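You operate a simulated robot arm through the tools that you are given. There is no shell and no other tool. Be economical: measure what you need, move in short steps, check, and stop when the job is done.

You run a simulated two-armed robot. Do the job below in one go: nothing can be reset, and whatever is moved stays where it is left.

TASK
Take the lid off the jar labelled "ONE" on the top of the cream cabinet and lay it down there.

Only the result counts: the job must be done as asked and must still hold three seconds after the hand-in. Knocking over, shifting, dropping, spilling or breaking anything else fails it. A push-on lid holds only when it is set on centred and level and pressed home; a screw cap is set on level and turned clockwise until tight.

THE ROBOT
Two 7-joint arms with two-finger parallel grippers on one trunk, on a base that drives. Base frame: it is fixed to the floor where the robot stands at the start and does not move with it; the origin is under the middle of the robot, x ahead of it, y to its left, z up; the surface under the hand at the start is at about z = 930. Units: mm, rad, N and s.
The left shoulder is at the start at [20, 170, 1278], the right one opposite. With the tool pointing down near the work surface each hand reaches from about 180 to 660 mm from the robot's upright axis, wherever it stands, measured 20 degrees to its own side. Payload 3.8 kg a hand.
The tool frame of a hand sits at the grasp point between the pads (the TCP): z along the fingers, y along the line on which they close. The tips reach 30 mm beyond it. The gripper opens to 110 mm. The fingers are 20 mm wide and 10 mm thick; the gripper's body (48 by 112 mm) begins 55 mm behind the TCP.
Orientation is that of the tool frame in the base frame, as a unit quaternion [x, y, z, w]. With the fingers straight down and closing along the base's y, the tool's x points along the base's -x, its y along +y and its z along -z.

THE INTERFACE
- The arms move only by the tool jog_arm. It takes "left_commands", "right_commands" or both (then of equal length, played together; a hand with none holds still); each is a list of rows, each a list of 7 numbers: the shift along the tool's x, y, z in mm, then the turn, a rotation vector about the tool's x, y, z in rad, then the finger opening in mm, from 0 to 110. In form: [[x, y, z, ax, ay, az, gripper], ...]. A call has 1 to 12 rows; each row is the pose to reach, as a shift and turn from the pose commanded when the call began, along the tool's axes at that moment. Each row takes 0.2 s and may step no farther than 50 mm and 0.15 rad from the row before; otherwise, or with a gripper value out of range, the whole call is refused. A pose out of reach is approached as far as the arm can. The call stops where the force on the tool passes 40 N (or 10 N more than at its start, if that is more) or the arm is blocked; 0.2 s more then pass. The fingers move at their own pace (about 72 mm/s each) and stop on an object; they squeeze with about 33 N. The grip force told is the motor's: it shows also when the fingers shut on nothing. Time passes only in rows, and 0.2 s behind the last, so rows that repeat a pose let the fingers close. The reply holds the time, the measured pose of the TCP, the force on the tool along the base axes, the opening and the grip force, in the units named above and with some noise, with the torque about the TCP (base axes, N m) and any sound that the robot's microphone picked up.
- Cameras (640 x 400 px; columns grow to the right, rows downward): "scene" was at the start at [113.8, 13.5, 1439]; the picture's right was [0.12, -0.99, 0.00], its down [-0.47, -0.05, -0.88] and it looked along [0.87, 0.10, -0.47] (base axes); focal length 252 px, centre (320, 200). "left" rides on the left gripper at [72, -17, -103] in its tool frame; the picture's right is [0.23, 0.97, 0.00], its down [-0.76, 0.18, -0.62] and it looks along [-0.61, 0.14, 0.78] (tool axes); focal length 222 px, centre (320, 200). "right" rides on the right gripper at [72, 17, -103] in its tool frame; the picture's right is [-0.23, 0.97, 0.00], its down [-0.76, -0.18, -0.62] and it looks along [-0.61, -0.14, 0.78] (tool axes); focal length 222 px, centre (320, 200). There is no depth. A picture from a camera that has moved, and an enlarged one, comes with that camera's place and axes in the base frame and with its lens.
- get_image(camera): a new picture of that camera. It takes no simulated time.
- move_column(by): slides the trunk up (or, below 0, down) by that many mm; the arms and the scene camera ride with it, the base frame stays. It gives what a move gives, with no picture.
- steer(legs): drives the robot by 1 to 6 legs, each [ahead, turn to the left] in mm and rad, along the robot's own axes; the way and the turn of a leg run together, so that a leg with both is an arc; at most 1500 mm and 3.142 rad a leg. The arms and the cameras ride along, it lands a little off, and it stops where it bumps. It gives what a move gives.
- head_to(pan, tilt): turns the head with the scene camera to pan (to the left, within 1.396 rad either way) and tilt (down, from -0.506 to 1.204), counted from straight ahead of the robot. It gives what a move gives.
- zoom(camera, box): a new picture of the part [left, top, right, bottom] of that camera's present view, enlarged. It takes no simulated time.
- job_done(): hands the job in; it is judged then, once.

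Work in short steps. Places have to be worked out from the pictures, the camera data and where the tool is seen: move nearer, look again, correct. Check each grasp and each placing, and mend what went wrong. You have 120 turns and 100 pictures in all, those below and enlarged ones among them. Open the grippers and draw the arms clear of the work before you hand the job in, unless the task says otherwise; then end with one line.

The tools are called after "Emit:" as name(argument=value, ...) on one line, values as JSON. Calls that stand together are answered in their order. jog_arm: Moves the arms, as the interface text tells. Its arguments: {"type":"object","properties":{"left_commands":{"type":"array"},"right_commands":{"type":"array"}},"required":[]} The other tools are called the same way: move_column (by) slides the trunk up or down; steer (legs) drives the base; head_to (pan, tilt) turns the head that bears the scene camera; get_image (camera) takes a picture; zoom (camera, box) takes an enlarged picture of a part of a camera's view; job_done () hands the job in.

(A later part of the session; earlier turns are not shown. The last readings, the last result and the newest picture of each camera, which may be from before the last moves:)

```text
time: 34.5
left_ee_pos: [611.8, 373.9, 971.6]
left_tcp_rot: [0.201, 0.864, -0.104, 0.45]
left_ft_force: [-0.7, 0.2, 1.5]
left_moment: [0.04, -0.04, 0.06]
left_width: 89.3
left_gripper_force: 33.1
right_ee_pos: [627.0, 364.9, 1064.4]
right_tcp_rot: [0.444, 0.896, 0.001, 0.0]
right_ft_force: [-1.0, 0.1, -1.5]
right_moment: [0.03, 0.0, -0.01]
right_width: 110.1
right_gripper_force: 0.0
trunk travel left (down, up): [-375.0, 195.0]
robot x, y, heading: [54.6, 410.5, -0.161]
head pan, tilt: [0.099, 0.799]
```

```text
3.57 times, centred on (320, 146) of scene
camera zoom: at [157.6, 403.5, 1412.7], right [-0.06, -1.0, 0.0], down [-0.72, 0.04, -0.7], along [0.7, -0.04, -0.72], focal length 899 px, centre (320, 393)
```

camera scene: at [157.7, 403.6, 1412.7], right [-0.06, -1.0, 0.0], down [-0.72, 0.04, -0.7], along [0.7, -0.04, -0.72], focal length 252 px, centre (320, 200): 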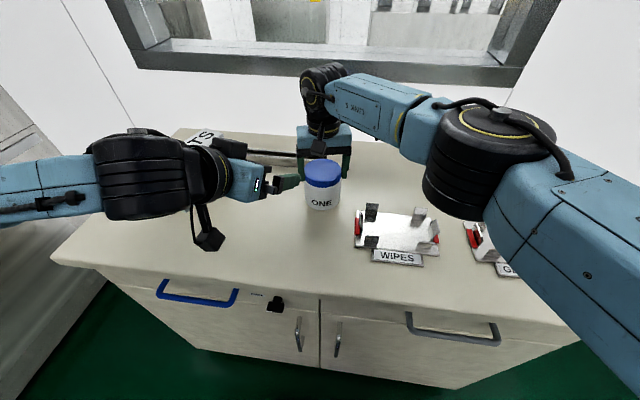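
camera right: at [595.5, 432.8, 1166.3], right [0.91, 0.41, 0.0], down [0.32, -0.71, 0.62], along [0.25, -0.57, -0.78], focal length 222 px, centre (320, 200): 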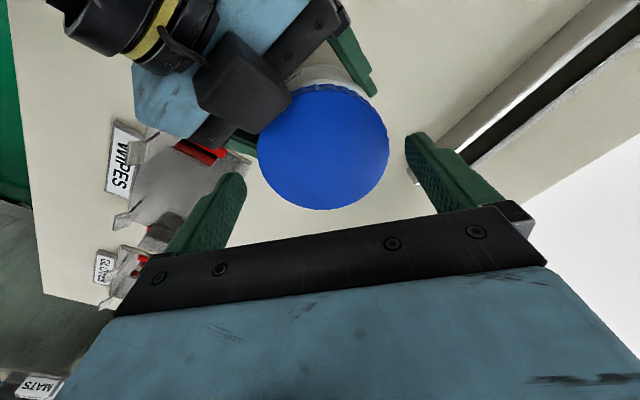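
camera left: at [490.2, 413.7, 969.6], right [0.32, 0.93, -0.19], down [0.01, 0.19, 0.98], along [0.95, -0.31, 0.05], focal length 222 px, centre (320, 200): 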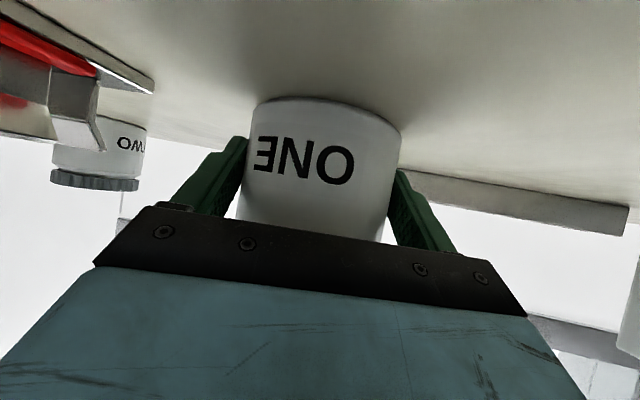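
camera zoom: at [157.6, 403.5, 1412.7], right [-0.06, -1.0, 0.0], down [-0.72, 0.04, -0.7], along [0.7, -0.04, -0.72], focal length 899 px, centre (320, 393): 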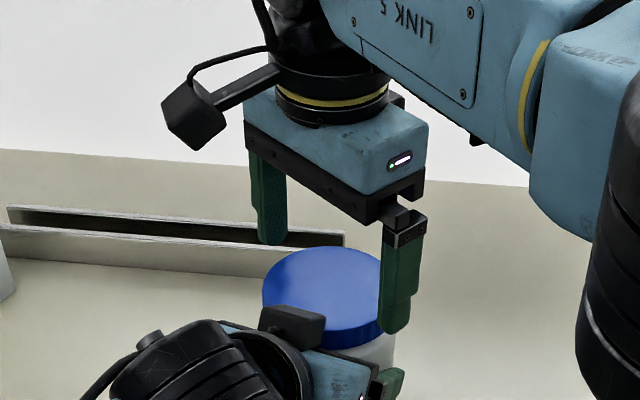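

The lid is about 2 mm further along tool y. I'll correct that, descend to TCP z≈1042 and close to 95 to see the gaps.

Emit:
jog_arm(right_commands=[[0, 2, 0, 0, 0, 0, 110], [0, 2, 12, 0, 0, 0, 110], [0, 2, 22, 0, 0, 0, 110], [0, 2, 22, 0, 0, 0, 96], [0, 2, 22, 0, 0, 0, 96]])

Emit:
get_image(camera="right")

Emit:
zoom(camera="scene", box=[250, 100, 390, 212])

```text
time: 35.7
left_ee_pos: [610.6, 373.1, 970.3]
left_tcp_rot: [0.202, 0.864, -0.105, 0.449]
left_ft_force: [-0.6, 0.0, 1.2]
left_moment: [0.1, -0.11, 0.03]
left_width: 89.1
left_gripper_force: 32.9
right_ee_pos: [626.1, 364.2, 1040.5]
right_tcp_rot: [0.444, 0.896, 0.0, 0.001]
right_ft_force: [-1.1, 0.0, -0.8]
right_moment: [0.04, -0.01, -0.01]
right_width: 96.6
right_gripper_force: 0.2
right hand out of reach, approached as far as the arm can: row 1, 2, 3
trunk travel left (down, up): [-375.0, 195.0]
robot x, y, heading: [52.1, 410.2, -0.158]
head pan, tilt: [0.099, 0.799]
```

```text
62 pictures are left
camera right: at [594.3, 432.1, 1144.1], right [0.91, 0.41, 0.0], down [0.32, -0.71, 0.62], along [0.26, -0.57, -0.78], focal length 222 px, centre (320, 200)
```

right: 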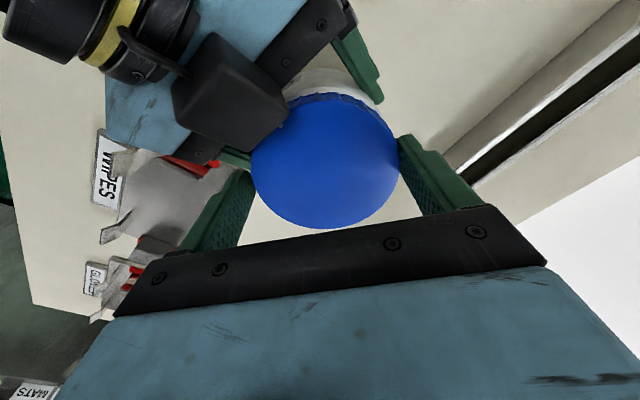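

```text
3.57 times, centred on (320, 156) of scene
camera zoom: at [157.6, 403.6, 1412.7], right [-0.06, -1.0, 0.0], down [-0.72, 0.04, -0.7], along [0.7, -0.04, -0.72], focal length 899 px, centre (320, 357)
```

zoom: 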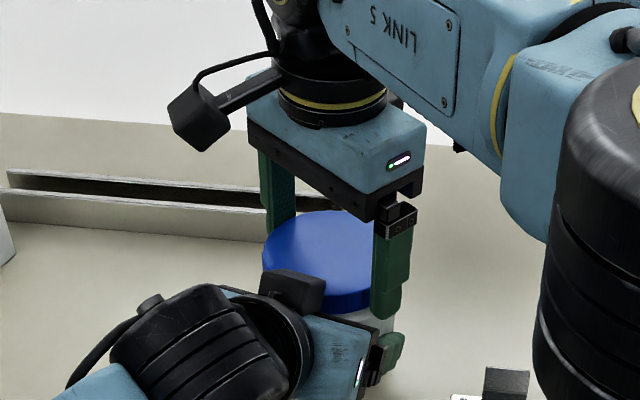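

The lid looks centred between the pads; the right arm is near its reach limit but in place. Closing on the lid.

Emit:
jog_arm(right_commands=[[0, 0, 0, 0, 0, 0, 91], [0, 0, 0, 0, 0, 0, 85], [0, 0, 0, 0, 0, 0, 70], [0, 0, 0, 0, 0, 0, 70]])

```text
time: 36.7
left_ee_pos: [610.1, 371.4, 970.9]
left_tcp_rot: [0.202, 0.864, -0.106, 0.45]
left_ft_force: [-18.5, -8.0, 4.5]
left_moment: [0.43, -0.74, -0.25]
left_width: 89.2
left_gripper_force: 32.9
right_ee_pos: [625.0, 364.2, 1040.6]
right_tcp_rot: [0.443, 0.896, 0.0, 0.001]
right_ft_force: [17.8, 7.2, -3.4]
right_moment: [0.12, -0.47, 0.02]
right_width: 89.2
right_gripper_force: 33.1
trunk travel left (down, up): [-375.0, 195.0]
robot x, y, heading: [52.6, 414.9, -0.159]
head pan, tilt: [0.099, 0.799]
```

The two hands pull against each other by about 19 N along the right tool's y, so I'll relax that by shifting the right hand about 2 mm that way.

Emit:
jog_arm(right_commands=[[0, 1, 0, 0, 0, 0, 70], [0, 2, 0, 0, 0, 0, 70], [0, 2, 0, 0, 0, 0, 70]])

```text
time: 37.5
left_ee_pos: [609.3, 371.3, 970.2]
left_tcp_rot: [0.203, 0.864, -0.106, 0.449]
left_ft_force: [-21.1, -10.3, 4.9]
left_moment: [0.25, -0.7, -0.25]
left_width: 89.1
left_gripper_force: 33.3
right_ee_pos: [625.3, 366.6, 1040.6]
right_tcp_rot: [0.445, 0.895, 0.001, 0.002]
right_ft_force: [21.4, 8.4, -1.8]
right_moment: [0.2, -0.62, 0.04]
right_width: 89.4
right_gripper_force: 33.1
right hand out of reach, approached as far as the arm can: row 1, 2, 3
trunk travel left (down, up): [-375.0, 195.0]
robot x, y, heading: [54.3, 406.9, -0.162]
head pan, tilt: [0.099, 0.799]
```

The right arm is at its reach limit, so I'll relax by moving the left hand about 2 mm toward the robot instead.

Emit:
jog_arm(left_commands=[[0.4, -0.8, -0.5, 0, 0, 0, 60], [0.7, -1.5, -1, 0, 0, 0, 60], [0.7, -1.5, -1, 0, 0, 0, 60]])

```text
time: 38.3
left_ee_pos: [609.1, 372.8, 971.8]
left_tcp_rot: [0.201, 0.864, -0.105, 0.45]
left_ft_force: [-6.5, -8.0, 1.0]
left_moment: [-0.05, 0.58, -0.18]
left_width: 88.9
left_gripper_force: 32.8
right_ee_pos: [624.8, 366.1, 1041.7]
right_tcp_rot: [0.444, 0.896, 0.001, 0.0]
right_ft_force: [8.8, 7.2, 2.1]
right_moment: [0.6, -1.05, 0.02]
right_width: 89.2
right_gripper_force: 33.1
trunk travel left (down, up): [-375.0, 195.0]
robot x, y, heading: [55.2, 411.3, -0.159]
head pan, tilt: [0.099, 0.799]
```

Side forces are now small. Now I'll try a counter-clockwise turn of 0.3 rad.

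Emit:
jog_arm(right_commands=[[0, 0, 0, 0, 0, -0.1, 70], [0, 0, 0, 0, 0, -0.2, 70], [0, 0, 0, 0, 0, -0.3, 70]])

Emit:
get_image(camera="left")

Emit:
get_image(camera="right")

```text
time: 39.1
left_ee_pos: [609.2, 372.8, 970.9]
left_tcp_rot: [0.202, 0.864, -0.105, 0.45]
left_ft_force: [1.5, -7.0, -2.9]
left_moment: [-0.03, 0.63, -0.04]
left_width: 89.1
left_gripper_force: 33.4
right_ee_pos: [625.1, 365.8, 1040.7]
right_tcp_rot: [0.305, 0.952, 0.0, -0.001]
right_ft_force: [-2.2, 6.9, 7.5]
right_moment: [0.47, -0.25, 0.01]
right_width: 89.2
right_gripper_force: 32.9
trunk travel left (down, up): [-375.0, 195.0]
robot x, y, heading: [53.9, 406.9, -0.16]
head pan, tilt: [0.099, 0.799]
```

```text
60 pictures are left
camera left: at [488.3, 413.5, 969.8], right [0.31, 0.93, -0.19], down [0.01, 0.19, 0.98], along [0.95, -0.31, 0.05], focal length 222 px, centre (320, 200)
```

left: 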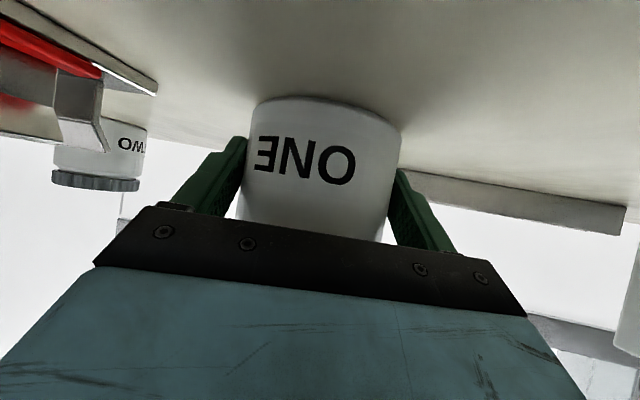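

```text
59 pictures are left
camera right: at [574.9, 421.5, 1144.0], right [0.75, 0.66, 0.0], down [0.52, -0.59, 0.62], along [0.41, -0.47, -0.78], focal length 222 px, centre (320, 200)
```

right: 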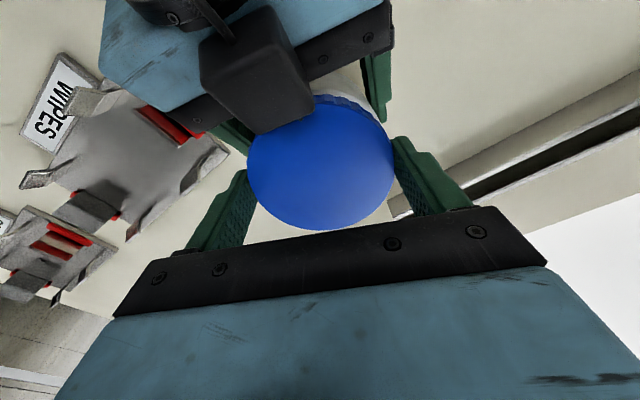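

The body stayed put while the lid turned, and it pushes upward slightly, so it is a screw cap coming loose. I'll continue counter-clockwise with a slight rise.

Emit:
jog_arm(right_commands=[[0, 0, -0.4, 0, 0, -0.13, 70], [0, 0, -0.7, 0, 0, -0.26, 70], [0, 0, -1, 0, 0, -0.39, 70], [0, 0, -1.3, 0, 0, -0.52, 70], [0, 0, -1.6, 0, 0, -0.65, 70], [0, 0, -1.8, 0, 0, -0.75, 70]])

Emit:
get_image(camera="right")

Emit:
zoom(camera="scene", box=[250, 100, 390, 212])

```text
time: 40.5
left_ee_pos: [609.8, 372.4, 971.9]
left_tcp_rot: [0.202, 0.863, -0.105, 0.45]
left_ft_force: [11.6, -0.4, 0.7]
left_moment: [0.05, 0.45, 0.13]
left_width: 89.1
left_gripper_force: 33.1
right_ee_pos: [624.6, 364.0, 1042.9]
right_tcp_rot: [-0.065, 0.998, 0.0, -0.001]
right_ft_force: [-11.2, 0.3, -2.1]
right_moment: [-0.1, 0.38, -0.06]
right_width: 89.1
right_gripper_force: 32.9
trunk travel left (down, up): [-375.0, 195.0]
robot x, y, heading: [53.9, 406.9, -0.16]
head pan, tilt: [0.099, 0.799]
```

```text
58 pictures are left
camera right: at [550.8, 370.6, 1146.0], right [0.1, 1.0, 0.0], down [0.78, -0.08, 0.62], along [0.62, -0.06, -0.78], focal length 222 px, centre (320, 200)
```

right: 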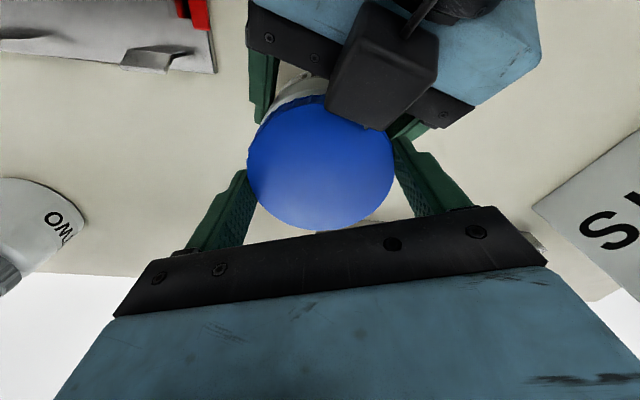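

```text
3.57 times, centred on (320, 156) of scene
camera zoom: at [158.1, 402.5, 1412.6], right [-0.06, -1.0, 0.0], down [-0.72, 0.04, -0.7], along [0.7, -0.04, -0.72], focal length 899 px, centre (320, 357)
```

zoom: 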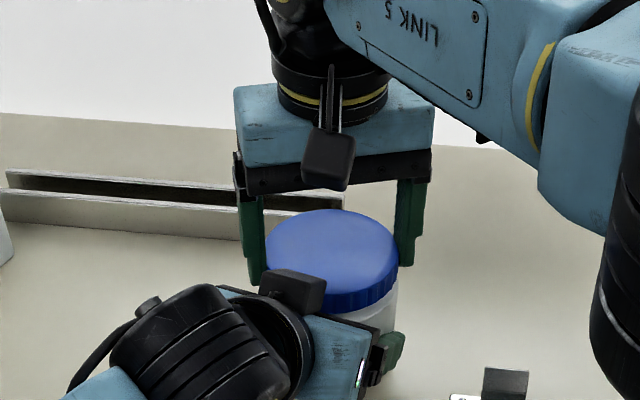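

It has turned about 1.05 rad so far, with low torque. I'll do a small 3 mm lift test to see if the cap is free.

Emit:
jog_arm(right_commands=[[0, 0, -1.5, 0, 0, 0, 70], [0, 0, -3, 0, 0, 0, 70]])

```text
time: 41.1
left_ee_pos: [611.2, 372.7, 974.4]
left_tcp_rot: [0.202, 0.862, -0.106, 0.453]
left_ft_force: [9.8, 5.9, 15.5]
left_moment: [0.08, 0.47, 0.16]
left_width: 89.1
left_gripper_force: 32.8
right_ee_pos: [625.8, 363.3, 1045.5]
right_tcp_rot: [-0.064, 0.998, -0.001, -0.002]
right_ft_force: [-9.4, -5.1, -15.2]
right_moment: [-0.59, 0.02, -0.02]
right_width: 89.1
right_gripper_force: 33.0
trunk travel left (down, up): [-375.0, 195.0]
robot x, y, heading: [53.7, 409.1, -0.161]
head pan, tilt: [0.099, 0.799]
```

Still threaded (15 N). I'll lower back, open, rotate back clockwise and re-grip for another stroke.

Emit:
jog_arm(right_commands=[[0, 0, 2.5, 0, 0, 0, 85], [0, 0, 2.5, 0, 0, 0, 110], [0, 0, 2.5, 0, 0, 0.0, 110], [0, 0, 2.5, 0, 0, 0.14, 110], [0, 0, 2.5, 0, 0, 0.28, 110], [0, 0, 2.5, 0, 0, 0.42, 110], [0, 0, 2.5, 0, 0, 0.56, 110], [0, 0, 2.5, 0, 0, 0.7, 110], [0, 0, 2.5, 0, 0, 0.84, 110], [0, 0, 2.5, 0, 0, 0.98, 110], [0, 0, 2.5, 0, 0, 0.98, 96]])

Emit:
get_image(camera="right")

Emit:
get_image(camera="left")

```text
time: 43.5
left_ee_pos: [608.6, 372.6, 969.5]
left_tcp_rot: [0.202, 0.864, -0.105, 0.449]
left_ft_force: [-0.2, 0.1, -2.4]
left_moment: [-0.02, 0.02, 0.0]
left_width: 89.1
left_gripper_force: 33.0
right_ee_pos: [624.3, 366.5, 1043.5]
right_tcp_rot: [0.413, 0.911, 0.0, 0.0]
right_ft_force: [-0.1, -0.2, -0.9]
right_moment: [-0.03, 0.01, -0.01]
right_width: 95.9
right_gripper_force: 0.0
trunk travel left (down, up): [-375.0, 195.0]
robot x, y, heading: [54.5, 407.0, -0.158]
head pan, tilt: [0.099, 0.799]
```

```text
56 pictures are left
camera right: at [589.6, 431.4, 1146.6], right [0.88, 0.47, 0.0], down [0.37, -0.69, 0.62], along [0.29, -0.55, -0.78], focal length 222 px, centre (320, 200)
```

right: 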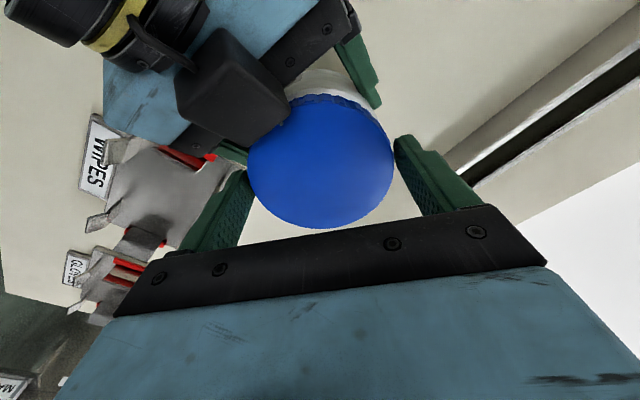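

```text
55 pictures are left
camera left: at [488.1, 413.1, 969.7], right [0.32, 0.93, -0.19], down [0.01, 0.19, 0.98], along [0.95, -0.31, 0.05], focal length 222 px, centre (320, 200)
```

left: 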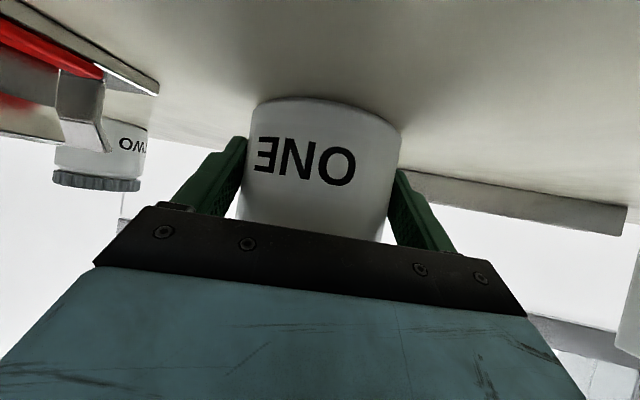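

The body hasn't turned. I'll re-grip with a −1.5 mm correction and make the second stroke.

Emit:
jog_arm(right_commands=[[0, -1.5, 0, 0, 0, 0, 92], [0, -1.5, 0, 0, 0, 0, 80], [0, -1.5, 0, 0, 0, 0, 70], [0, -1.5, 0, 0, 0, 0, 70]])

Emit:
jog_arm(right_commands=[[0, 0, -0.3, 0, 0, -0.14, 70], [0, 0, -0.6, 0, 0, -0.28, 70], [0, 0, -0.9, 0, 0, -0.42, 70], [0, 0, -1.2, 0, 0, -0.56, 70], [0, 0, -1.5, 0, 0, -0.7, 70], [0, 0, -1.8, 0, 0, -0.84, 70], [0, 0, -2.1, 0, 0, -0.98, 70]])

Emit:
jog_arm(right_commands=[[0, 0, -1.5, 0, 0, 0, 70], [0, 0, -3, 0, 0, 0, 70]])

```text
time: 44.5
left_ee_pos: [608.2, 372.6, 971.4]
left_tcp_rot: [0.203, 0.863, -0.106, 0.45]
left_ft_force: [-7.5, -2.6, -0.8]
left_moment: [0.12, -0.33, -0.11]
left_width: 88.9
left_gripper_force: 32.9
right_ee_pos: [623.3, 365.0, 1042.8]
right_tcp_rot: [0.413, 0.911, 0.001, 0.001]
right_ft_force: [7.7, 2.1, -0.3]
right_moment: [0.08, -0.21, 0.04]
right_width: 89.6
right_gripper_force: 33.7
trunk travel left (down, up): [-375.0, 195.0]
robot x, y, heading: [53.9, 410.5, -0.161]
head pan, tilt: [0.099, 0.799]
```

```text
time: 46.1
left_ee_pos: [609.7, 372.1, 972.3]
left_tcp_rot: [0.201, 0.863, -0.105, 0.451]
left_ft_force: [-5.4, 5.7, 8.7]
left_moment: [-0.44, -0.31, 0.07]
left_width: 88.9
left_gripper_force: 33.2
right_ee_pos: [624.5, 363.6, 1045.4]
right_tcp_rot: [-0.065, 0.998, 0.0, 0.0]
right_ft_force: [5.6, -5.3, -10.7]
right_moment: [-0.07, -0.19, -0.06]
right_width: 89.4
right_gripper_force: 32.9
trunk travel left (down, up): [-375.0, 195.0]
robot x, y, heading: [52.2, 407.6, -0.159]
head pan, tilt: [0.099, 0.799]
```

```text
time: 46.7
left_ee_pos: [609.5, 372.2, 975.2]
left_tcp_rot: [0.202, 0.862, -0.106, 0.452]
left_ft_force: [-6.6, 7.1, 20.1]
left_moment: [-0.11, -0.32, 0.04]
left_width: 89.1
left_gripper_force: 32.5
right_ee_pos: [624.8, 363.4, 1047.6]
right_tcp_rot: [-0.064, 0.998, -0.001, -0.001]
right_ft_force: [7.9, -6.9, -21.4]
right_moment: [-0.53, -0.49, 0.0]
right_width: 89.6
right_gripper_force: 33.5
trunk travel left (down, up): [-375.0, 195.0]
robot x, y, heading: [53.7, 408.8, -0.164]
head pan, tilt: [0.099, 0.799]
```

Still threaded after about 2 rad. Next stroke: lower back, open, rotate back, re-grip and turn.

Emit:
jog_arm(right_commands=[[0, 0, 3.5, 0, 0, 0, 85], [0, 0, 3.5, 0, 0, 0, 110], [0, 0, 3.5, 0, 0, 0.0, 110], [0, 0, 3.5, 0, 0, 0.14, 110], [0, 0, 3.5, 0, 0, 0.28, 110], [0, 0, 3.5, 0, 0, 0.42, 110], [0, 0, 3.5, 0, 0, 0.56, 110], [0, 0, 3.5, 0, 0, 0.7, 110], [0, 0, 3.5, 0, 0, 0.84, 110], [0, 0, 3.5, 0, 0, 0.98, 110], [0, 0, 3.5, 0, 0, 0.98, 96]])

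Emit:
get_image(camera="right")

Emit:
get_image(camera="left")

Emit:
jog_arm(right_commands=[[0, 0, 0, 0, 0, 0, 92], [0, 0, 0, 0, 0, 0, 80], [0, 0, 0, 0, 0, 0, 70], [0, 0, 0, 0, 0, 0, 70]])

```text
time: 49.1
left_ee_pos: [609.0, 372.3, 971.4]
left_tcp_rot: [0.202, 0.864, -0.105, 0.449]
left_ft_force: [-0.2, -0.1, -1.0]
left_moment: [-0.01, 0.0, -0.02]
left_width: 89.2
left_gripper_force: 33.0
right_ee_pos: [624.6, 363.6, 1045.2]
right_tcp_rot: [0.412, 0.911, 0.001, 0.0]
right_ft_force: [-0.1, 0.0, 0.6]
right_moment: [-0.03, 0.0, 0.03]
right_width: 96.0
right_gripper_force: 0.1
trunk travel left (down, up): [-375.0, 195.0]
robot x, y, heading: [55.9, 410.4, -0.157]
head pan, tilt: [0.099, 0.799]
```

```text
54 pictures are left
camera right: at [589.3, 429.2, 1148.4], right [0.88, 0.47, 0.0], down [0.37, -0.69, 0.62], along [0.29, -0.55, -0.78], focal length 222 px, centre (320, 200)
```

right: 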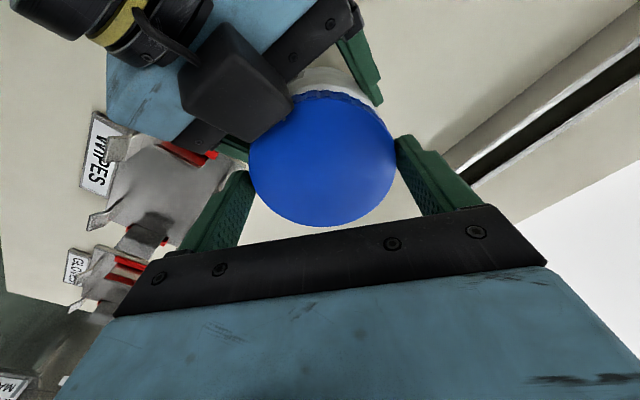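

```text
53 pictures are left
camera left: at [488.2, 413.0, 970.0], right [0.32, 0.93, -0.19], down [0.01, 0.19, 0.98], along [0.95, -0.31, 0.05], focal length 222 px, centre (320, 200)
```

left: 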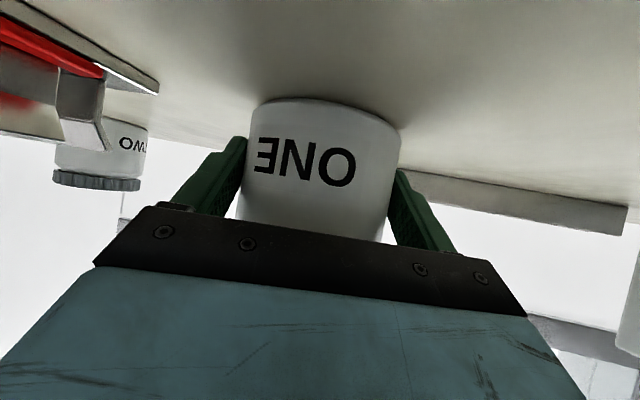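

```text
time: 50.1
left_ee_pos: [608.4, 370.8, 970.9]
left_tcp_rot: [0.202, 0.864, -0.105, 0.449]
left_ft_force: [-7.8, -3.7, -0.7]
left_moment: [0.15, -0.47, -0.15]
left_width: 89.1
left_gripper_force: 32.8
right_ee_pos: [625.9, 364.0, 1045.6]
right_tcp_rot: [0.412, 0.911, 0.0, 0.0]
right_ft_force: [8.6, 3.3, -1.7]
right_moment: [0.05, -0.18, 0.01]
right_width: 89.6
right_gripper_force: 32.4
trunk travel left (down, up): [-375.0, 195.0]
robot x, y, heading: [57.5, 406.2, -0.157]
head pan, tilt: [0.099, 0.799]
```

Grip is good and the jar is unchanged. Third stroke, followed by a milder lift test.

Emit:
jog_arm(right_commands=[[0, 0, -0.1, 0, 0, -0.14, 70], [0, 0, -0.2, 0, 0, -0.28, 70], [0, 0, -0.4, 0, 0, -0.42, 70], [0, 0, -0.5, 0, 0, -0.56, 70], [0, 0, -0.6, 0, 0, -0.7, 70], [0, 0, -0.8, 0, 0, -0.84, 70], [0, 0, -0.9, 0, 0, -0.98, 70]])

Emit:
jog_arm(right_commands=[[0, 0, -1.2, 0, 0, 0, 70], [0, 0, -2.4, 0, 0, 0, 70]])

Emit:
zoom(camera="scene", box=[250, 100, 390, 212])

```text
time: 51.7
left_ee_pos: [609.1, 372.7, 971.9]
left_tcp_rot: [0.201, 0.863, -0.105, 0.451]
left_ft_force: [-18.2, 0.7, 6.3]
left_moment: [0.02, -0.81, -0.12]
left_width: 88.9
left_gripper_force: 32.8
right_ee_pos: [625.4, 363.9, 1046.6]
right_tcp_rot: [-0.065, 0.998, -0.001, 0.001]
right_ft_force: [17.7, -0.8, -7.5]
right_moment: [-0.18, -0.67, -0.03]
right_width: 89.5
right_gripper_force: 32.9
trunk travel left (down, up): [-375.0, 195.0]
robot x, y, heading: [53.5, 408.6, -0.157]
head pan, tilt: [0.099, 0.799]
```

```text
time: 52.3
left_ee_pos: [609.3, 372.2, 972.2]
left_tcp_rot: [0.203, 0.863, -0.106, 0.451]
left_ft_force: [-14.3, 1.9, 13.1]
left_moment: [0.2, -0.3, -0.08]
left_width: 89.1
left_gripper_force: 33.9
right_ee_pos: [625.9, 363.7, 1048.1]
right_tcp_rot: [-0.065, 0.998, 0.0, 0.001]
right_ft_force: [13.5, -3.1, -15.0]
right_moment: [-0.48, -0.94, 0.03]
right_width: 89.4
right_gripper_force: 32.5
trunk travel left (down, up): [-375.0, 195.0]
robot x, y, heading: [54.9, 407.9, -0.159]
head pan, tilt: [0.099, 0.799]
```

```text
3.57 times, centred on (320, 156) of scene
camera zoom: at [157.9, 403.3, 1412.6], right [-0.06, -1.0, 0.0], down [-0.72, 0.04, -0.7], along [0.7, -0.04, -0.72], focal length 899 px, centre (320, 357)
```

zoom: 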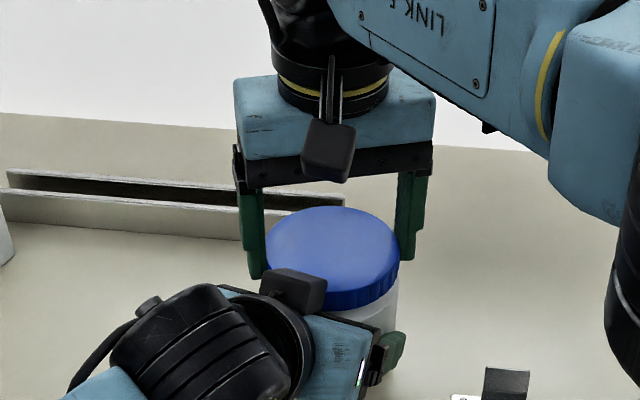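

Still engaged after about 3 rad, though the lid is rising slightly. Fourth stroke.

Emit:
jog_arm(right_commands=[[0, 0, 2, 0, 0, 0, 85], [0, 0, 2, 0, 0, 0, 110], [0, 0, 2, 0, 0, 0.0, 110], [0, 0, 2, 0, 0, 0.14, 110], [0, 0, 2, 0, 0, 0.28, 110], [0, 0, 2, 0, 0, 0.42, 110], [0, 0, 2, 0, 0, 0.56, 110], [0, 0, 2, 0, 0, 0.7, 110], [0, 0, 2, 0, 0, 0.84, 110], [0, 0, 2, 0, 0, 0.98, 110], [0, 0, 2, 0, 0, 0.98, 96]])

Emit:
get_image(camera="right")

Emit:
get_image(camera="left")

Emit:
jog_arm(right_commands=[[0, 0, 0, 0, 0, 0, 92], [0, 0, 0, 0, 0, 0, 80], [0, 0, 0, 0, 0, 0, 70], [0, 0, 0, 0, 0, 0, 70]])

```text
time: 54.7
left_ee_pos: [608.4, 372.7, 972.0]
left_tcp_rot: [0.202, 0.864, -0.105, 0.45]
left_ft_force: [-0.1, -0.3, -1.8]
left_moment: [-0.01, 0.01, 0.03]
left_width: 88.7
left_gripper_force: 33.0
right_ee_pos: [624.9, 364.8, 1046.5]
right_tcp_rot: [0.414, 0.91, 0.0, -0.001]
right_ft_force: [0.2, 0.2, 0.2]
right_moment: [0.0, 0.02, -0.03]
right_width: 96.0
right_gripper_force: 0.1
trunk travel left (down, up): [-375.0, 195.0]
robot x, y, heading: [56.0, 411.9, -0.16]
head pan, tilt: [0.099, 0.799]
```

```text
51 pictures are left
camera right: at [589.3, 429.8, 1149.4], right [0.88, 0.47, 0.0], down [0.37, -0.69, 0.62], along [0.29, -0.55, -0.78], focal length 222 px, centre (320, 200)
```

right: 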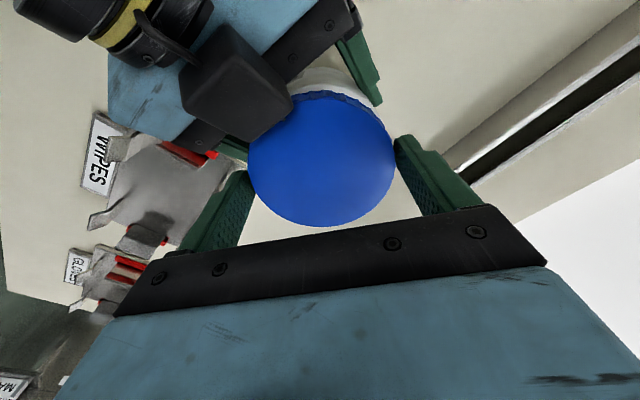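

```text
50 pictures are left
camera left: at [488.2, 413.0, 970.0], right [0.32, 0.93, -0.19], down [0.01, 0.19, 0.98], along [0.95, -0.31, 0.05], focal length 222 px, centre (320, 200)
```

left: 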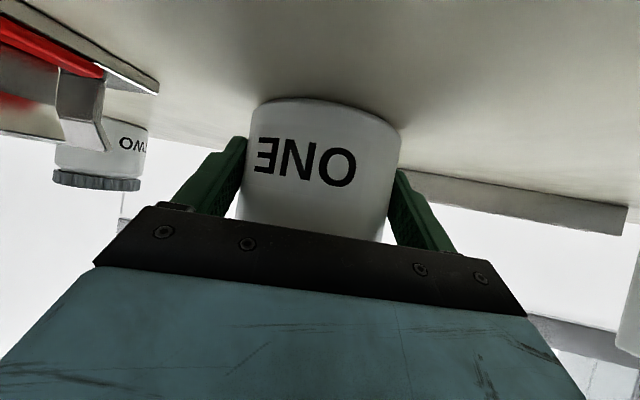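

```text
time: 55.7
left_ee_pos: [609.5, 371.4, 971.8]
left_tcp_rot: [0.202, 0.864, -0.106, 0.449]
left_ft_force: [-4.1, -2.2, -1.0]
left_moment: [0.13, -0.25, -0.07]
left_width: 88.9
left_gripper_force: 33.2
right_ee_pos: [624.8, 364.7, 1046.1]
right_tcp_rot: [0.412, 0.911, 0.001, 0.0]
right_ft_force: [4.0, 1.1, 0.1]
right_moment: [0.05, -0.1, -0.03]
right_width: 89.2
right_gripper_force: 33.5
trunk travel left (down, up): [-375.0, 195.0]
robot x, y, heading: [55.2, 405.2, -0.16]
head pan, tilt: [0.099, 0.799]
```

Gripped with low forces. I'll turn again and test.

Emit:
jog_arm(right_commands=[[0, 0, -0.1, 0, 0, -0.14, 70], [0, 0, -0.2, 0, 0, -0.28, 70], [0, 0, -0.4, 0, 0, -0.42, 70], [0, 0, -0.5, 0, 0, -0.56, 70], [0, 0, -0.6, 0, 0, -0.7, 70], [0, 0, -0.8, 0, 0, -0.84, 70], [0, 0, -0.9, 0, 0, -0.98, 70]])

Emit:
jog_arm(right_commands=[[0, 0, -1.2, 0, 0, 0, 70], [0, 0, -2.4, 0, 0, 0, 70]])

```text
time: 57.3
left_ee_pos: [608.3, 372.0, 971.1]
left_tcp_rot: [0.203, 0.863, -0.105, 0.45]
left_ft_force: [0.0, -1.2, 0.4]
left_moment: [0.74, 0.01, 0.0]
left_width: 89.1
left_gripper_force: 33.2
right_ee_pos: [626.0, 364.8, 1045.9]
right_tcp_rot: [-0.067, 0.998, 0.0, 0.0]
right_ft_force: [0.5, 1.0, -2.2]
right_moment: [-0.7, -0.01, 0.01]
right_width: 89.2
right_gripper_force: 33.1
trunk travel left (down, up): [-375.0, 195.0]
robot x, y, heading: [56.5, 410.5, -0.156]
head pan, tilt: [0.099, 0.799]
```

```text
time: 57.9
left_ee_pos: [609.6, 372.6, 972.8]
left_tcp_rot: [0.202, 0.863, -0.106, 0.451]
left_ft_force: [-4.6, 3.1, 9.8]
left_moment: [0.39, -0.12, 0.04]
left_width: 89.1
left_gripper_force: 33.1
right_ee_pos: [624.9, 363.9, 1049.5]
right_tcp_rot: [-0.065, 0.998, -0.001, -0.001]
right_ft_force: [4.3, -2.9, -10.8]
right_moment: [-0.7, -0.32, 0.02]
right_width: 89.2
right_gripper_force: 33.2
trunk travel left (down, up): [-375.0, 195.0]
robot x, y, heading: [51.4, 408.5, -0.159]
head pan, tilt: [0.099, 0.799]
```

Lift force is dropping at about 4 rad of turn. Fifth stroke.

Emit:
jog_arm(right_commands=[[0, 0, 1.5, 0, 0, 0, 85], [0, 0, 2, 0, 0, 0, 110], [0, 0, 2, 0, 0, 0.0, 110], [0, 0, 2, 0, 0, 0.14, 110], [0, 0, 2, 0, 0, 0.28, 110], [0, 0, 2, 0, 0, 0.42, 110], [0, 0, 2, 0, 0, 0.56, 110], [0, 0, 2, 0, 0, 0.7, 110], [0, 0, 2, 0, 0, 0.84, 110], [0, 0, 2, 0, 0, 0.98, 110], [0, 0, 2, 0, 0, 0.98, 96]])

Emit:
jog_arm(right_commands=[[0, 0, 0, 0, 0, 0, 92], [0, 0, 0, 0, 0, 0, 80], [0, 0, 0, 0, 0, 0, 70], [0, 0, 0, 0, 0, 0, 70]])

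Emit:
jog_arm(right_commands=[[0, 0, -0.1, 0, 0, -0.14, 70], [0, 0, -0.2, 0, 0, -0.28, 70], [0, 0, -0.4, 0, 0, -0.42, 70], [0, 0, -0.5, 0, 0, -0.56, 70], [0, 0, -0.6, 0, 0, -0.7, 70], [0, 0, -0.8, 0, 0, -0.84, 70], [0, 0, -0.9, 0, 0, -0.98, 70]])

Emit:
jog_arm(right_commands=[[0, 0, -1.2, 0, 0, 0, 70], [0, 0, -2.4, 0, 0, 0, 70]])

Emit:
zoom(camera="scene", box=[250, 100, 390, 212])

Emit:
get_image(camera="left")

```text
time: 60.3
left_ee_pos: [608.0, 373.1, 972.0]
left_tcp_rot: [0.202, 0.864, -0.105, 0.449]
left_ft_force: [0.3, -0.3, -1.8]
left_moment: [0.02, 0.0, 0.02]
left_width: 89.2
left_gripper_force: 33.0
right_ee_pos: [624.4, 365.3, 1046.4]
right_tcp_rot: [0.414, 0.91, 0.0, 0.001]
right_ft_force: [0.0, 0.9, 0.0]
right_moment: [0.01, 0.01, -0.04]
right_width: 95.9
right_gripper_force: 0.0
trunk travel left (down, up): [-375.0, 195.0]
robot x, y, heading: [56.3, 407.9, -0.165]
head pan, tilt: [0.099, 0.799]
```

```text
time: 61.3
left_ee_pos: [609.3, 372.3, 972.4]
left_tcp_rot: [0.202, 0.864, -0.105, 0.45]
left_ft_force: [-1.0, -1.3, -2.4]
left_moment: [0.08, -0.03, -0.01]
left_width: 88.9
left_gripper_force: 32.8
right_ee_pos: [625.3, 364.6, 1046.8]
right_tcp_rot: [0.413, 0.911, 0.0, 0.0]
right_ft_force: [0.1, 1.1, -1.3]
right_moment: [0.01, 0.0, -0.02]
right_width: 89.3
right_gripper_force: 33.0
trunk travel left (down, up): [-375.0, 195.0]
robot x, y, heading: [51.9, 409.4, -0.161]
head pan, tilt: [0.099, 0.799]
```

```text
time: 62.9
left_ee_pos: [608.8, 372.2, 971.0]
left_tcp_rot: [0.202, 0.864, -0.105, 0.45]
left_ft_force: [0.3, 0.0, -1.1]
left_moment: [-0.01, 0.02, 0.01]
left_width: 89.0
left_gripper_force: 33.0
right_ee_pos: [625.0, 363.1, 1047.8]
right_tcp_rot: [-0.066, 0.998, 0.0, 0.0]
right_ft_force: [0.0, 0.6, -0.1]
right_moment: [-0.01, -0.03, -0.02]
right_width: 89.2
right_gripper_force: 33.1
trunk travel left (down, up): [-375.0, 195.0]
robot x, y, heading: [51.7, 410.4, -0.158]
head pan, tilt: [0.099, 0.799]
```

```text
time: 63.5
left_ee_pos: [609.6, 371.1, 971.3]
left_tcp_rot: [0.202, 0.864, -0.105, 0.45]
left_ft_force: [0.7, 0.5, -1.4]
left_moment: [0.07, 0.04, -0.04]
left_width: 88.7
left_gripper_force: 32.8
right_ee_pos: [624.9, 364.0, 1051.2]
right_tcp_rot: [-0.065, 0.998, 0.0, 0.0]
right_ft_force: [0.1, 0.0, 0.2]
right_moment: [0.03, 0.01, 0.0]
right_width: 88.9
right_gripper_force: 32.7
trunk travel left (down, up): [-375.0, 195.0]
robot x, y, heading: [52.8, 406.9, -0.161]
head pan, tilt: [0.099, 0.799]
```

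```text
3.57 times, centred on (320, 156) of scene
camera zoom: at [157.9, 403.6, 1412.6], right [-0.06, -1.0, 0.0], down [-0.72, 0.04, -0.7], along [0.7, -0.04, -0.72], focal length 899 px, centre (320, 357)
```

zoom: 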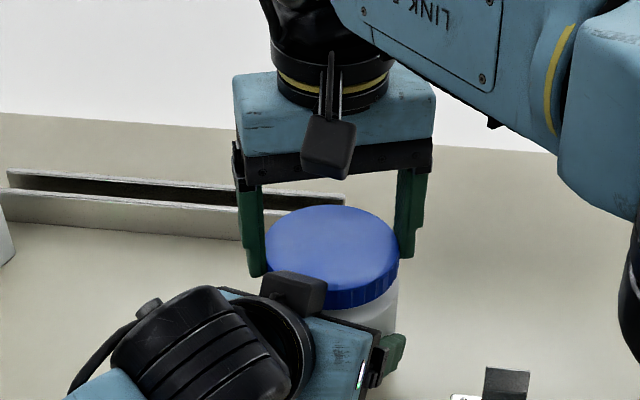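

```text
48 pictures are left
camera left: at [488.2, 413.1, 970.0], right [0.32, 0.93, -0.19], down [0.01, 0.19, 0.98], along [0.95, -0.31, 0.05], focal length 222 px, centre (320, 200)
```

left: 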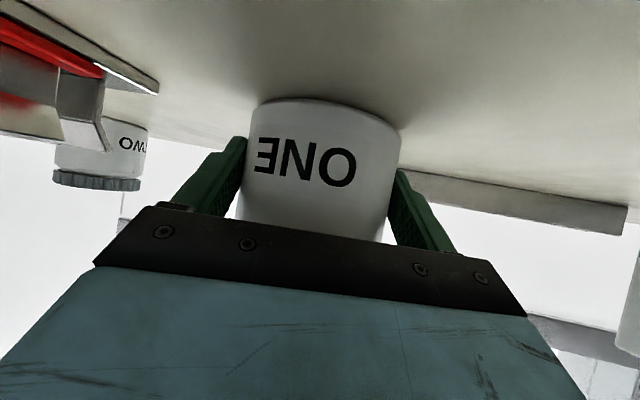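

No reaction forces now, so the cap is free. I'll lift it 60 mm straight up.

Emit:
jog_arm(right_commands=[[0, 0, -8, 0, 0, 0, 70], [0, 0, -20, 0, 0, 0, 70], [0, 0, -40, 0, 0, 0, 70], [0, 0, -65, 0, 0, 0, 70]])

Emit:
get_image(camera="scene")

Emit:
get_image(camera="right")

```text
time: 64.5
left_ee_pos: [608.3, 372.5, 970.3]
left_tcp_rot: [0.202, 0.864, -0.105, 0.448]
left_ft_force: [-0.3, 0.3, -1.3]
left_moment: [0.0, 0.07, -0.02]
left_width: 88.8
left_gripper_force: 33.3
right_ee_pos: [625.4, 364.0, 1115.6]
right_tcp_rot: [-0.065, 0.998, 0.001, 0.0]
right_ft_force: [-0.4, -0.2, 0.1]
right_moment: [0.0, -0.01, -0.02]
right_width: 89.2
right_gripper_force: 33.1
trunk travel left (down, up): [-375.0, 195.0]
robot x, y, heading: [51.7, 407.2, -0.161]
head pan, tilt: [0.099, 0.799]
```

```text
47 pictures are left
camera scene: at [157.6, 403.6, 1412.6], right [-0.06, -1.0, 0.0], down [-0.72, 0.04, -0.7], along [0.7, -0.04, -0.72], focal length 252 px, centre (320, 200)
```

scene: 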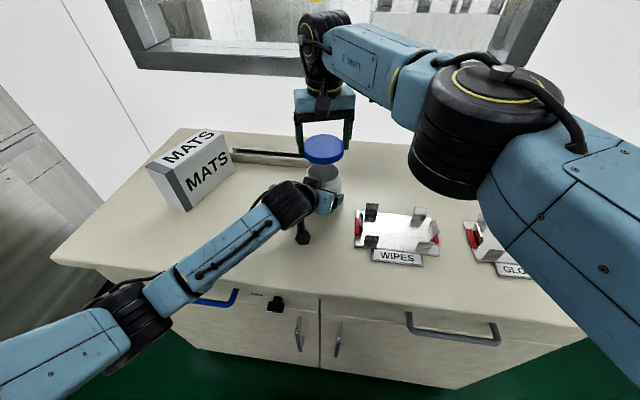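

```text
46 pictures are left
camera right: at [551.1, 371.1, 1218.3], right [0.1, 0.99, 0.0], down [0.78, -0.08, 0.62], along [0.62, -0.06, -0.78], focal length 222 px, centre (320, 200)
```

right: 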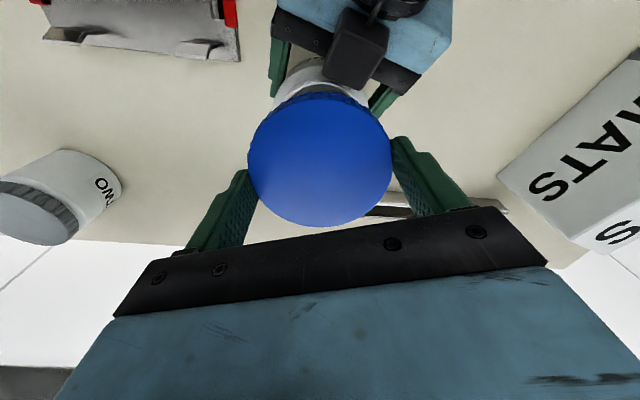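

The lid is off and held, and the jar body is still. Next I'll release the body with the left hand and back out along its approach line.

Emit:
jog_arm(left_commands=[[0, 0, 0, 0, 0, 0, 95], [0, 0, 0, 0, 0, 0, 108], [0, 0, 0, 0, 0, 0, 108], [0, 0, -15, 0, 0, 0, 108], [0, 0, -35, 0, 0, 0, 108], [0, 0, -65, 0, 0, 0, 108], [0, 0, -100, 0, 0, 0, 108], [0, 0, -100, 0, 0, 0, 108]])

Emit:
get_image(camera="left")

Emit:
get_image(camera="scene")

```text
time: 66.3
left_ee_pos: [533.6, 407.3, 1027.7]
left_tcp_rot: [0.202, 0.864, -0.105, 0.45]
left_ft_force: [0.3, 0.7, 0.1]
left_moment: [-0.03, 0.01, 0.02]
left_width: 107.9
left_gripper_force: 0.1
right_ee_pos: [626.4, 362.5, 1114.3]
right_tcp_rot: [-0.065, 0.998, 0.0, 0.0]
right_ft_force: [-0.5, -0.3, -1.6]
right_moment: [0.0, -0.02, 0.01]
right_width: 89.1
right_gripper_force: 32.8
trunk travel left (down, up): [-375.0, 195.0]
robot x, y, heading: [52.7, 406.4, -0.156]
head pan, tilt: [0.099, 0.799]
```

```text
45 pictures are left
camera left: at [413.1, 448.2, 1026.7], right [0.32, 0.93, -0.19], down [0.01, 0.19, 0.98], along [0.95, -0.31, 0.05], focal length 222 px, centre (320, 200)
```

left: 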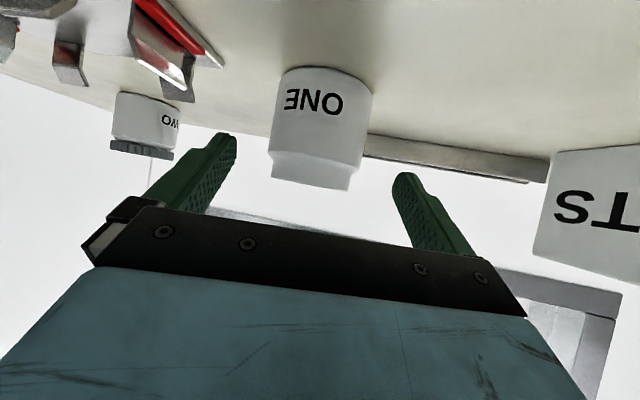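

```text
44 pictures are left
camera scene: at [158.2, 403.3, 1412.6], right [-0.06, -1.0, 0.0], down [-0.72, 0.04, -0.7], along [0.7, -0.04, -0.72], focal length 252 px, centre (320, 200)
```

scene: 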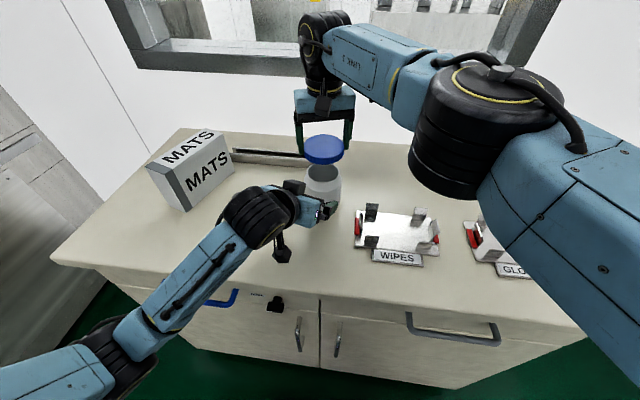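

Jar ONE stands free and upright. I'll take the left arm up and out to the left.

Emit:
jog_arm(left_commands=[[-12, 13, -30, 0, 0, 0, 108], [-24, 26, -60, 0, 0, 0, 108], [-35, 39, -90, 0, 0, 0, 108], [-37, 70, -117, 0, 0, 0, 108], [-39, 101, -144, 0, 0, 0, 108], [-42, 133, -171, 0, 0, 0, 108], [-44, 165, -199, 0, 0, 0, 108], [-44, 165, -199, 0, 0, 0, 108]])

Emit:
get_image(camera="scene")

```text
time: 68.1
left_ee_pos: [496.7, 619.6, 1180.0]
left_tcp_rot: [0.203, 0.863, -0.106, 0.449]
left_ft_force: [0.1, 0.4, 0.3]
left_moment: [-0.01, 0.02, 0.01]
left_width: 107.8
left_gripper_force: 0.0
left hand out of reach, approached as far as the arm can: row 5, 6, 7, 8
right_ee_pos: [626.3, 362.5, 1113.0]
right_tcp_rot: [-0.065, 0.998, 0.0, 0.0]
right_ft_force: [-0.5, -0.1, -0.1]
right_moment: [-0.01, 0.01, 0.03]
right_width: 89.2
right_gripper_force: 32.7
trunk travel left (down, up): [-375.0, 195.0]
robot x, y, heading: [55.9, 410.5, -0.163]
head pan, tilt: [0.099, 0.799]
```

```text
43 pictures are left
camera scene: at [158.1, 402.8, 1412.6], right [-0.06, -1.0, 0.0], down [-0.72, 0.04, -0.7], along [0.7, -0.04, -0.72], focal length 252 px, centre (320, 200)
```

scene: 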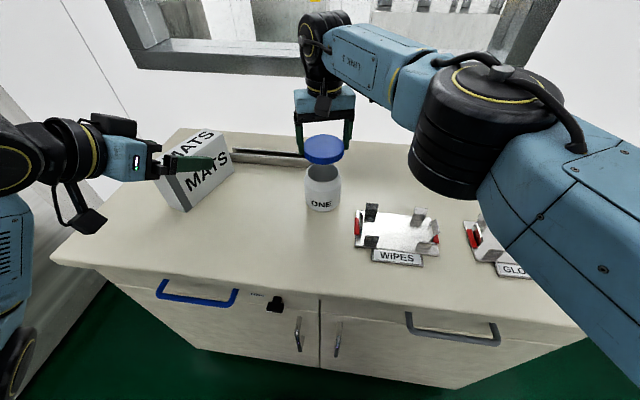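

The front-left area is clear. I'll carry the lid to about (480, 410), away from the tray and the jar, then lower partway.

Emit:
jog_arm(right_commands=[[35, 16, -5, 0, 0, 0, 70], [70, 33, -5, 0, 0, 0, 70], [105, 49, -5, 0, 0, 0, 70], [139, 66, -5, 0, 0, 0, 70], [139, 66, 30, 0, 0, 0, 70], [139, 66, 70, 0, 0, 0, 70], [139, 66, 100, 0, 0, 0, 70], [139, 66, 125, 0, 0, 0, 70], [139, 66, 125, 0, 0, 0, 70]])

Emit:
get_image(camera="scene")

Emit:
get_image(camera="right")

```text
time: 70.1
left_ee_pos: [496.9, 619.8, 1180.0]
left_tcp_rot: [0.203, 0.863, -0.106, 0.45]
left_ft_force: [1.1, 0.1, -1.0]
left_moment: [-0.01, -0.02, 0.03]
left_width: 107.9
left_gripper_force: 0.0
right_ee_pos: [478.3, 412.5, 989.9]
right_tcp_rot: [-0.064, 0.998, 0.0, 0.0]
right_ft_force: [0.1, 0.3, 0.0]
right_moment: [-0.01, 0.01, 0.02]
right_width: 89.2
right_gripper_force: 32.9
trunk travel left (down, up): [-375.0, 195.0]
robot x, y, heading: [54.0, 404.6, -0.156]
head pan, tilt: [0.099, 0.799]
```

```text
42 pictures are left
camera scene: at [157.8, 403.5, 1412.6], right [-0.06, -1.0, 0.0], down [-0.72, 0.04, -0.7], along [0.7, -0.04, -0.72], focal length 252 px, centre (320, 200)
```

scene: 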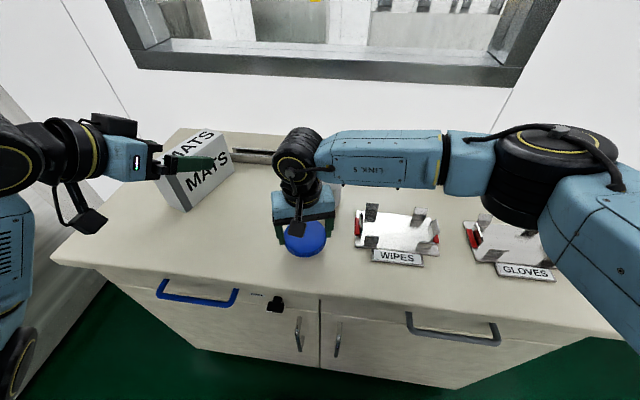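

```text
41 pictures are left
camera right: at [404.2, 419.9, 1093.1], right [0.1, 0.99, 0.0], down [0.78, -0.08, 0.62], along [0.62, -0.06, -0.78], focal length 222 px, centre (320, 200)
```

right: 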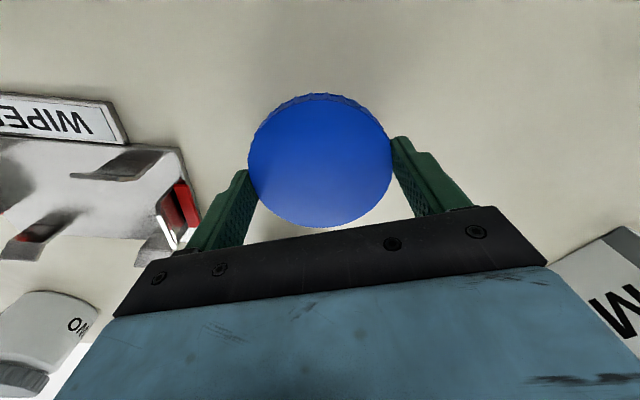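

The spot below is clear of everything. I'll lower slowly until contact shows in the force.

Emit:
jog_arm(right_commands=[[0, 0, 8, 0, 0, 0, 70], [0, 0, 14, 0, 0, 0, 70], [0, 0, 18, 0, 0, 0, 70], [0, 0, 21, 0, 0, 0, 70], [0, 0, 23, 0, 0, 0, 70]])

```text
time: 71.3
left_ee_pos: [497.3, 621.1, 1180.1]
left_tcp_rot: [0.203, 0.863, -0.106, 0.45]
left_ft_force: [-0.2, -0.3, -0.5]
left_moment: [0.02, -0.02, -0.02]
left_width: 107.9
left_gripper_force: 0.0
right_ee_pos: [478.4, 412.5, 968.6]
right_tcp_rot: [-0.065, 0.998, 0.0, -0.001]
right_ft_force: [-0.2, -0.1, -0.5]
right_moment: [-0.02, 0.01, -0.01]
right_width: 89.2
right_gripper_force: 33.2
trunk travel left (down, up): [-375.0, 195.0]
robot x, y, heading: [53.6, 410.1, -0.162]
head pan, tilt: [0.099, 0.799]
```

No contact yet at z≈967. I'll continue in 1 mm steps.

Emit:
jog_arm(right_commands=[[0, 0, 1, 0, 0, 0, 70], [0, 0, 2, 0, 0, 0, 70], [0, 0, 3, 0, 0, 0, 70], [0, 0, 4, 0, 0, 0, 70]])

```text
time: 72.3
left_ee_pos: [496.7, 620.2, 1180.3]
left_tcp_rot: [0.202, 0.864, -0.105, 0.449]
left_ft_force: [-0.8, 0.0, -0.9]
left_moment: [0.0, 0.01, -0.02]
left_width: 107.9
left_gripper_force: 0.0
right_ee_pos: [478.3, 412.2, 964.4]
right_tcp_rot: [-0.065, 0.998, 0.0, 0.0]
right_ft_force: [0.4, 0.0, -0.6]
right_moment: [0.01, -0.01, -0.01]
right_width: 89.0
right_gripper_force: 32.8
trunk travel left (down, up): [-375.0, 195.0]
robot x, y, heading: [51.5, 409.1, -0.16]
head pan, tilt: [0.099, 0.799]
```

Emit:
jog_arm(right_commands=[[0, 0, 0.7, 0, 0, 0, 70], [0, 0, 1.4, 0, 0, 0, 70], [0, 0, 2.1, 0, 0, 0, 70], [0, 0, 2.8, 0, 0, 0, 70]])

Emit:
zoom(camera="scene", box=[250, 180, 370, 276])

```text
time: 73.3
left_ee_pos: [495.6, 618.9, 1180.5]
left_tcp_rot: [0.202, 0.863, -0.105, 0.45]
left_ft_force: [0.1, -0.2, 0.1]
left_moment: [0.01, 0.02, 0.02]
left_width: 108.2
left_gripper_force: 0.1
right_ee_pos: [478.8, 412.5, 962.3]
right_tcp_rot: [-0.064, 0.998, 0.001, 0.003]
right_ft_force: [3.4, -2.6, 24.0]
right_moment: [0.09, 0.53, -0.05]
right_width: 89.0
right_gripper_force: 33.0
trunk travel left (down, up): [-375.0, 195.0]
robot x, y, heading: [52.1, 409.3, -0.156]
head pan, tilt: [0.099, 0.799]
```

```text
4.17 times, centred on (310, 228) of scene
camera zoom: at [156.5, 403.1, 1412.9], right [-0.06, -1.0, 0.0], down [-0.71, 0.04, -0.7], along [0.7, -0.04, -0.72], focal length 1048 px, centre (362, 83)
```

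zoom: 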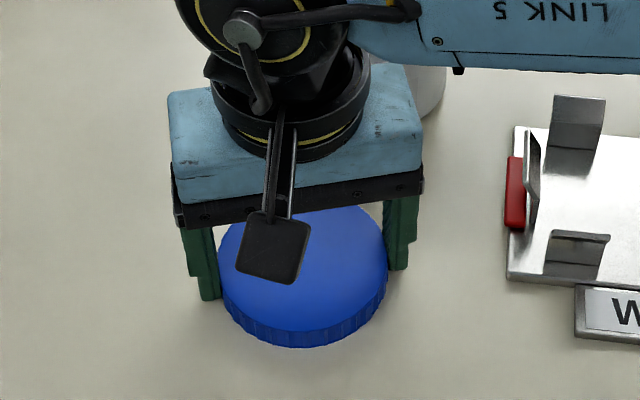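

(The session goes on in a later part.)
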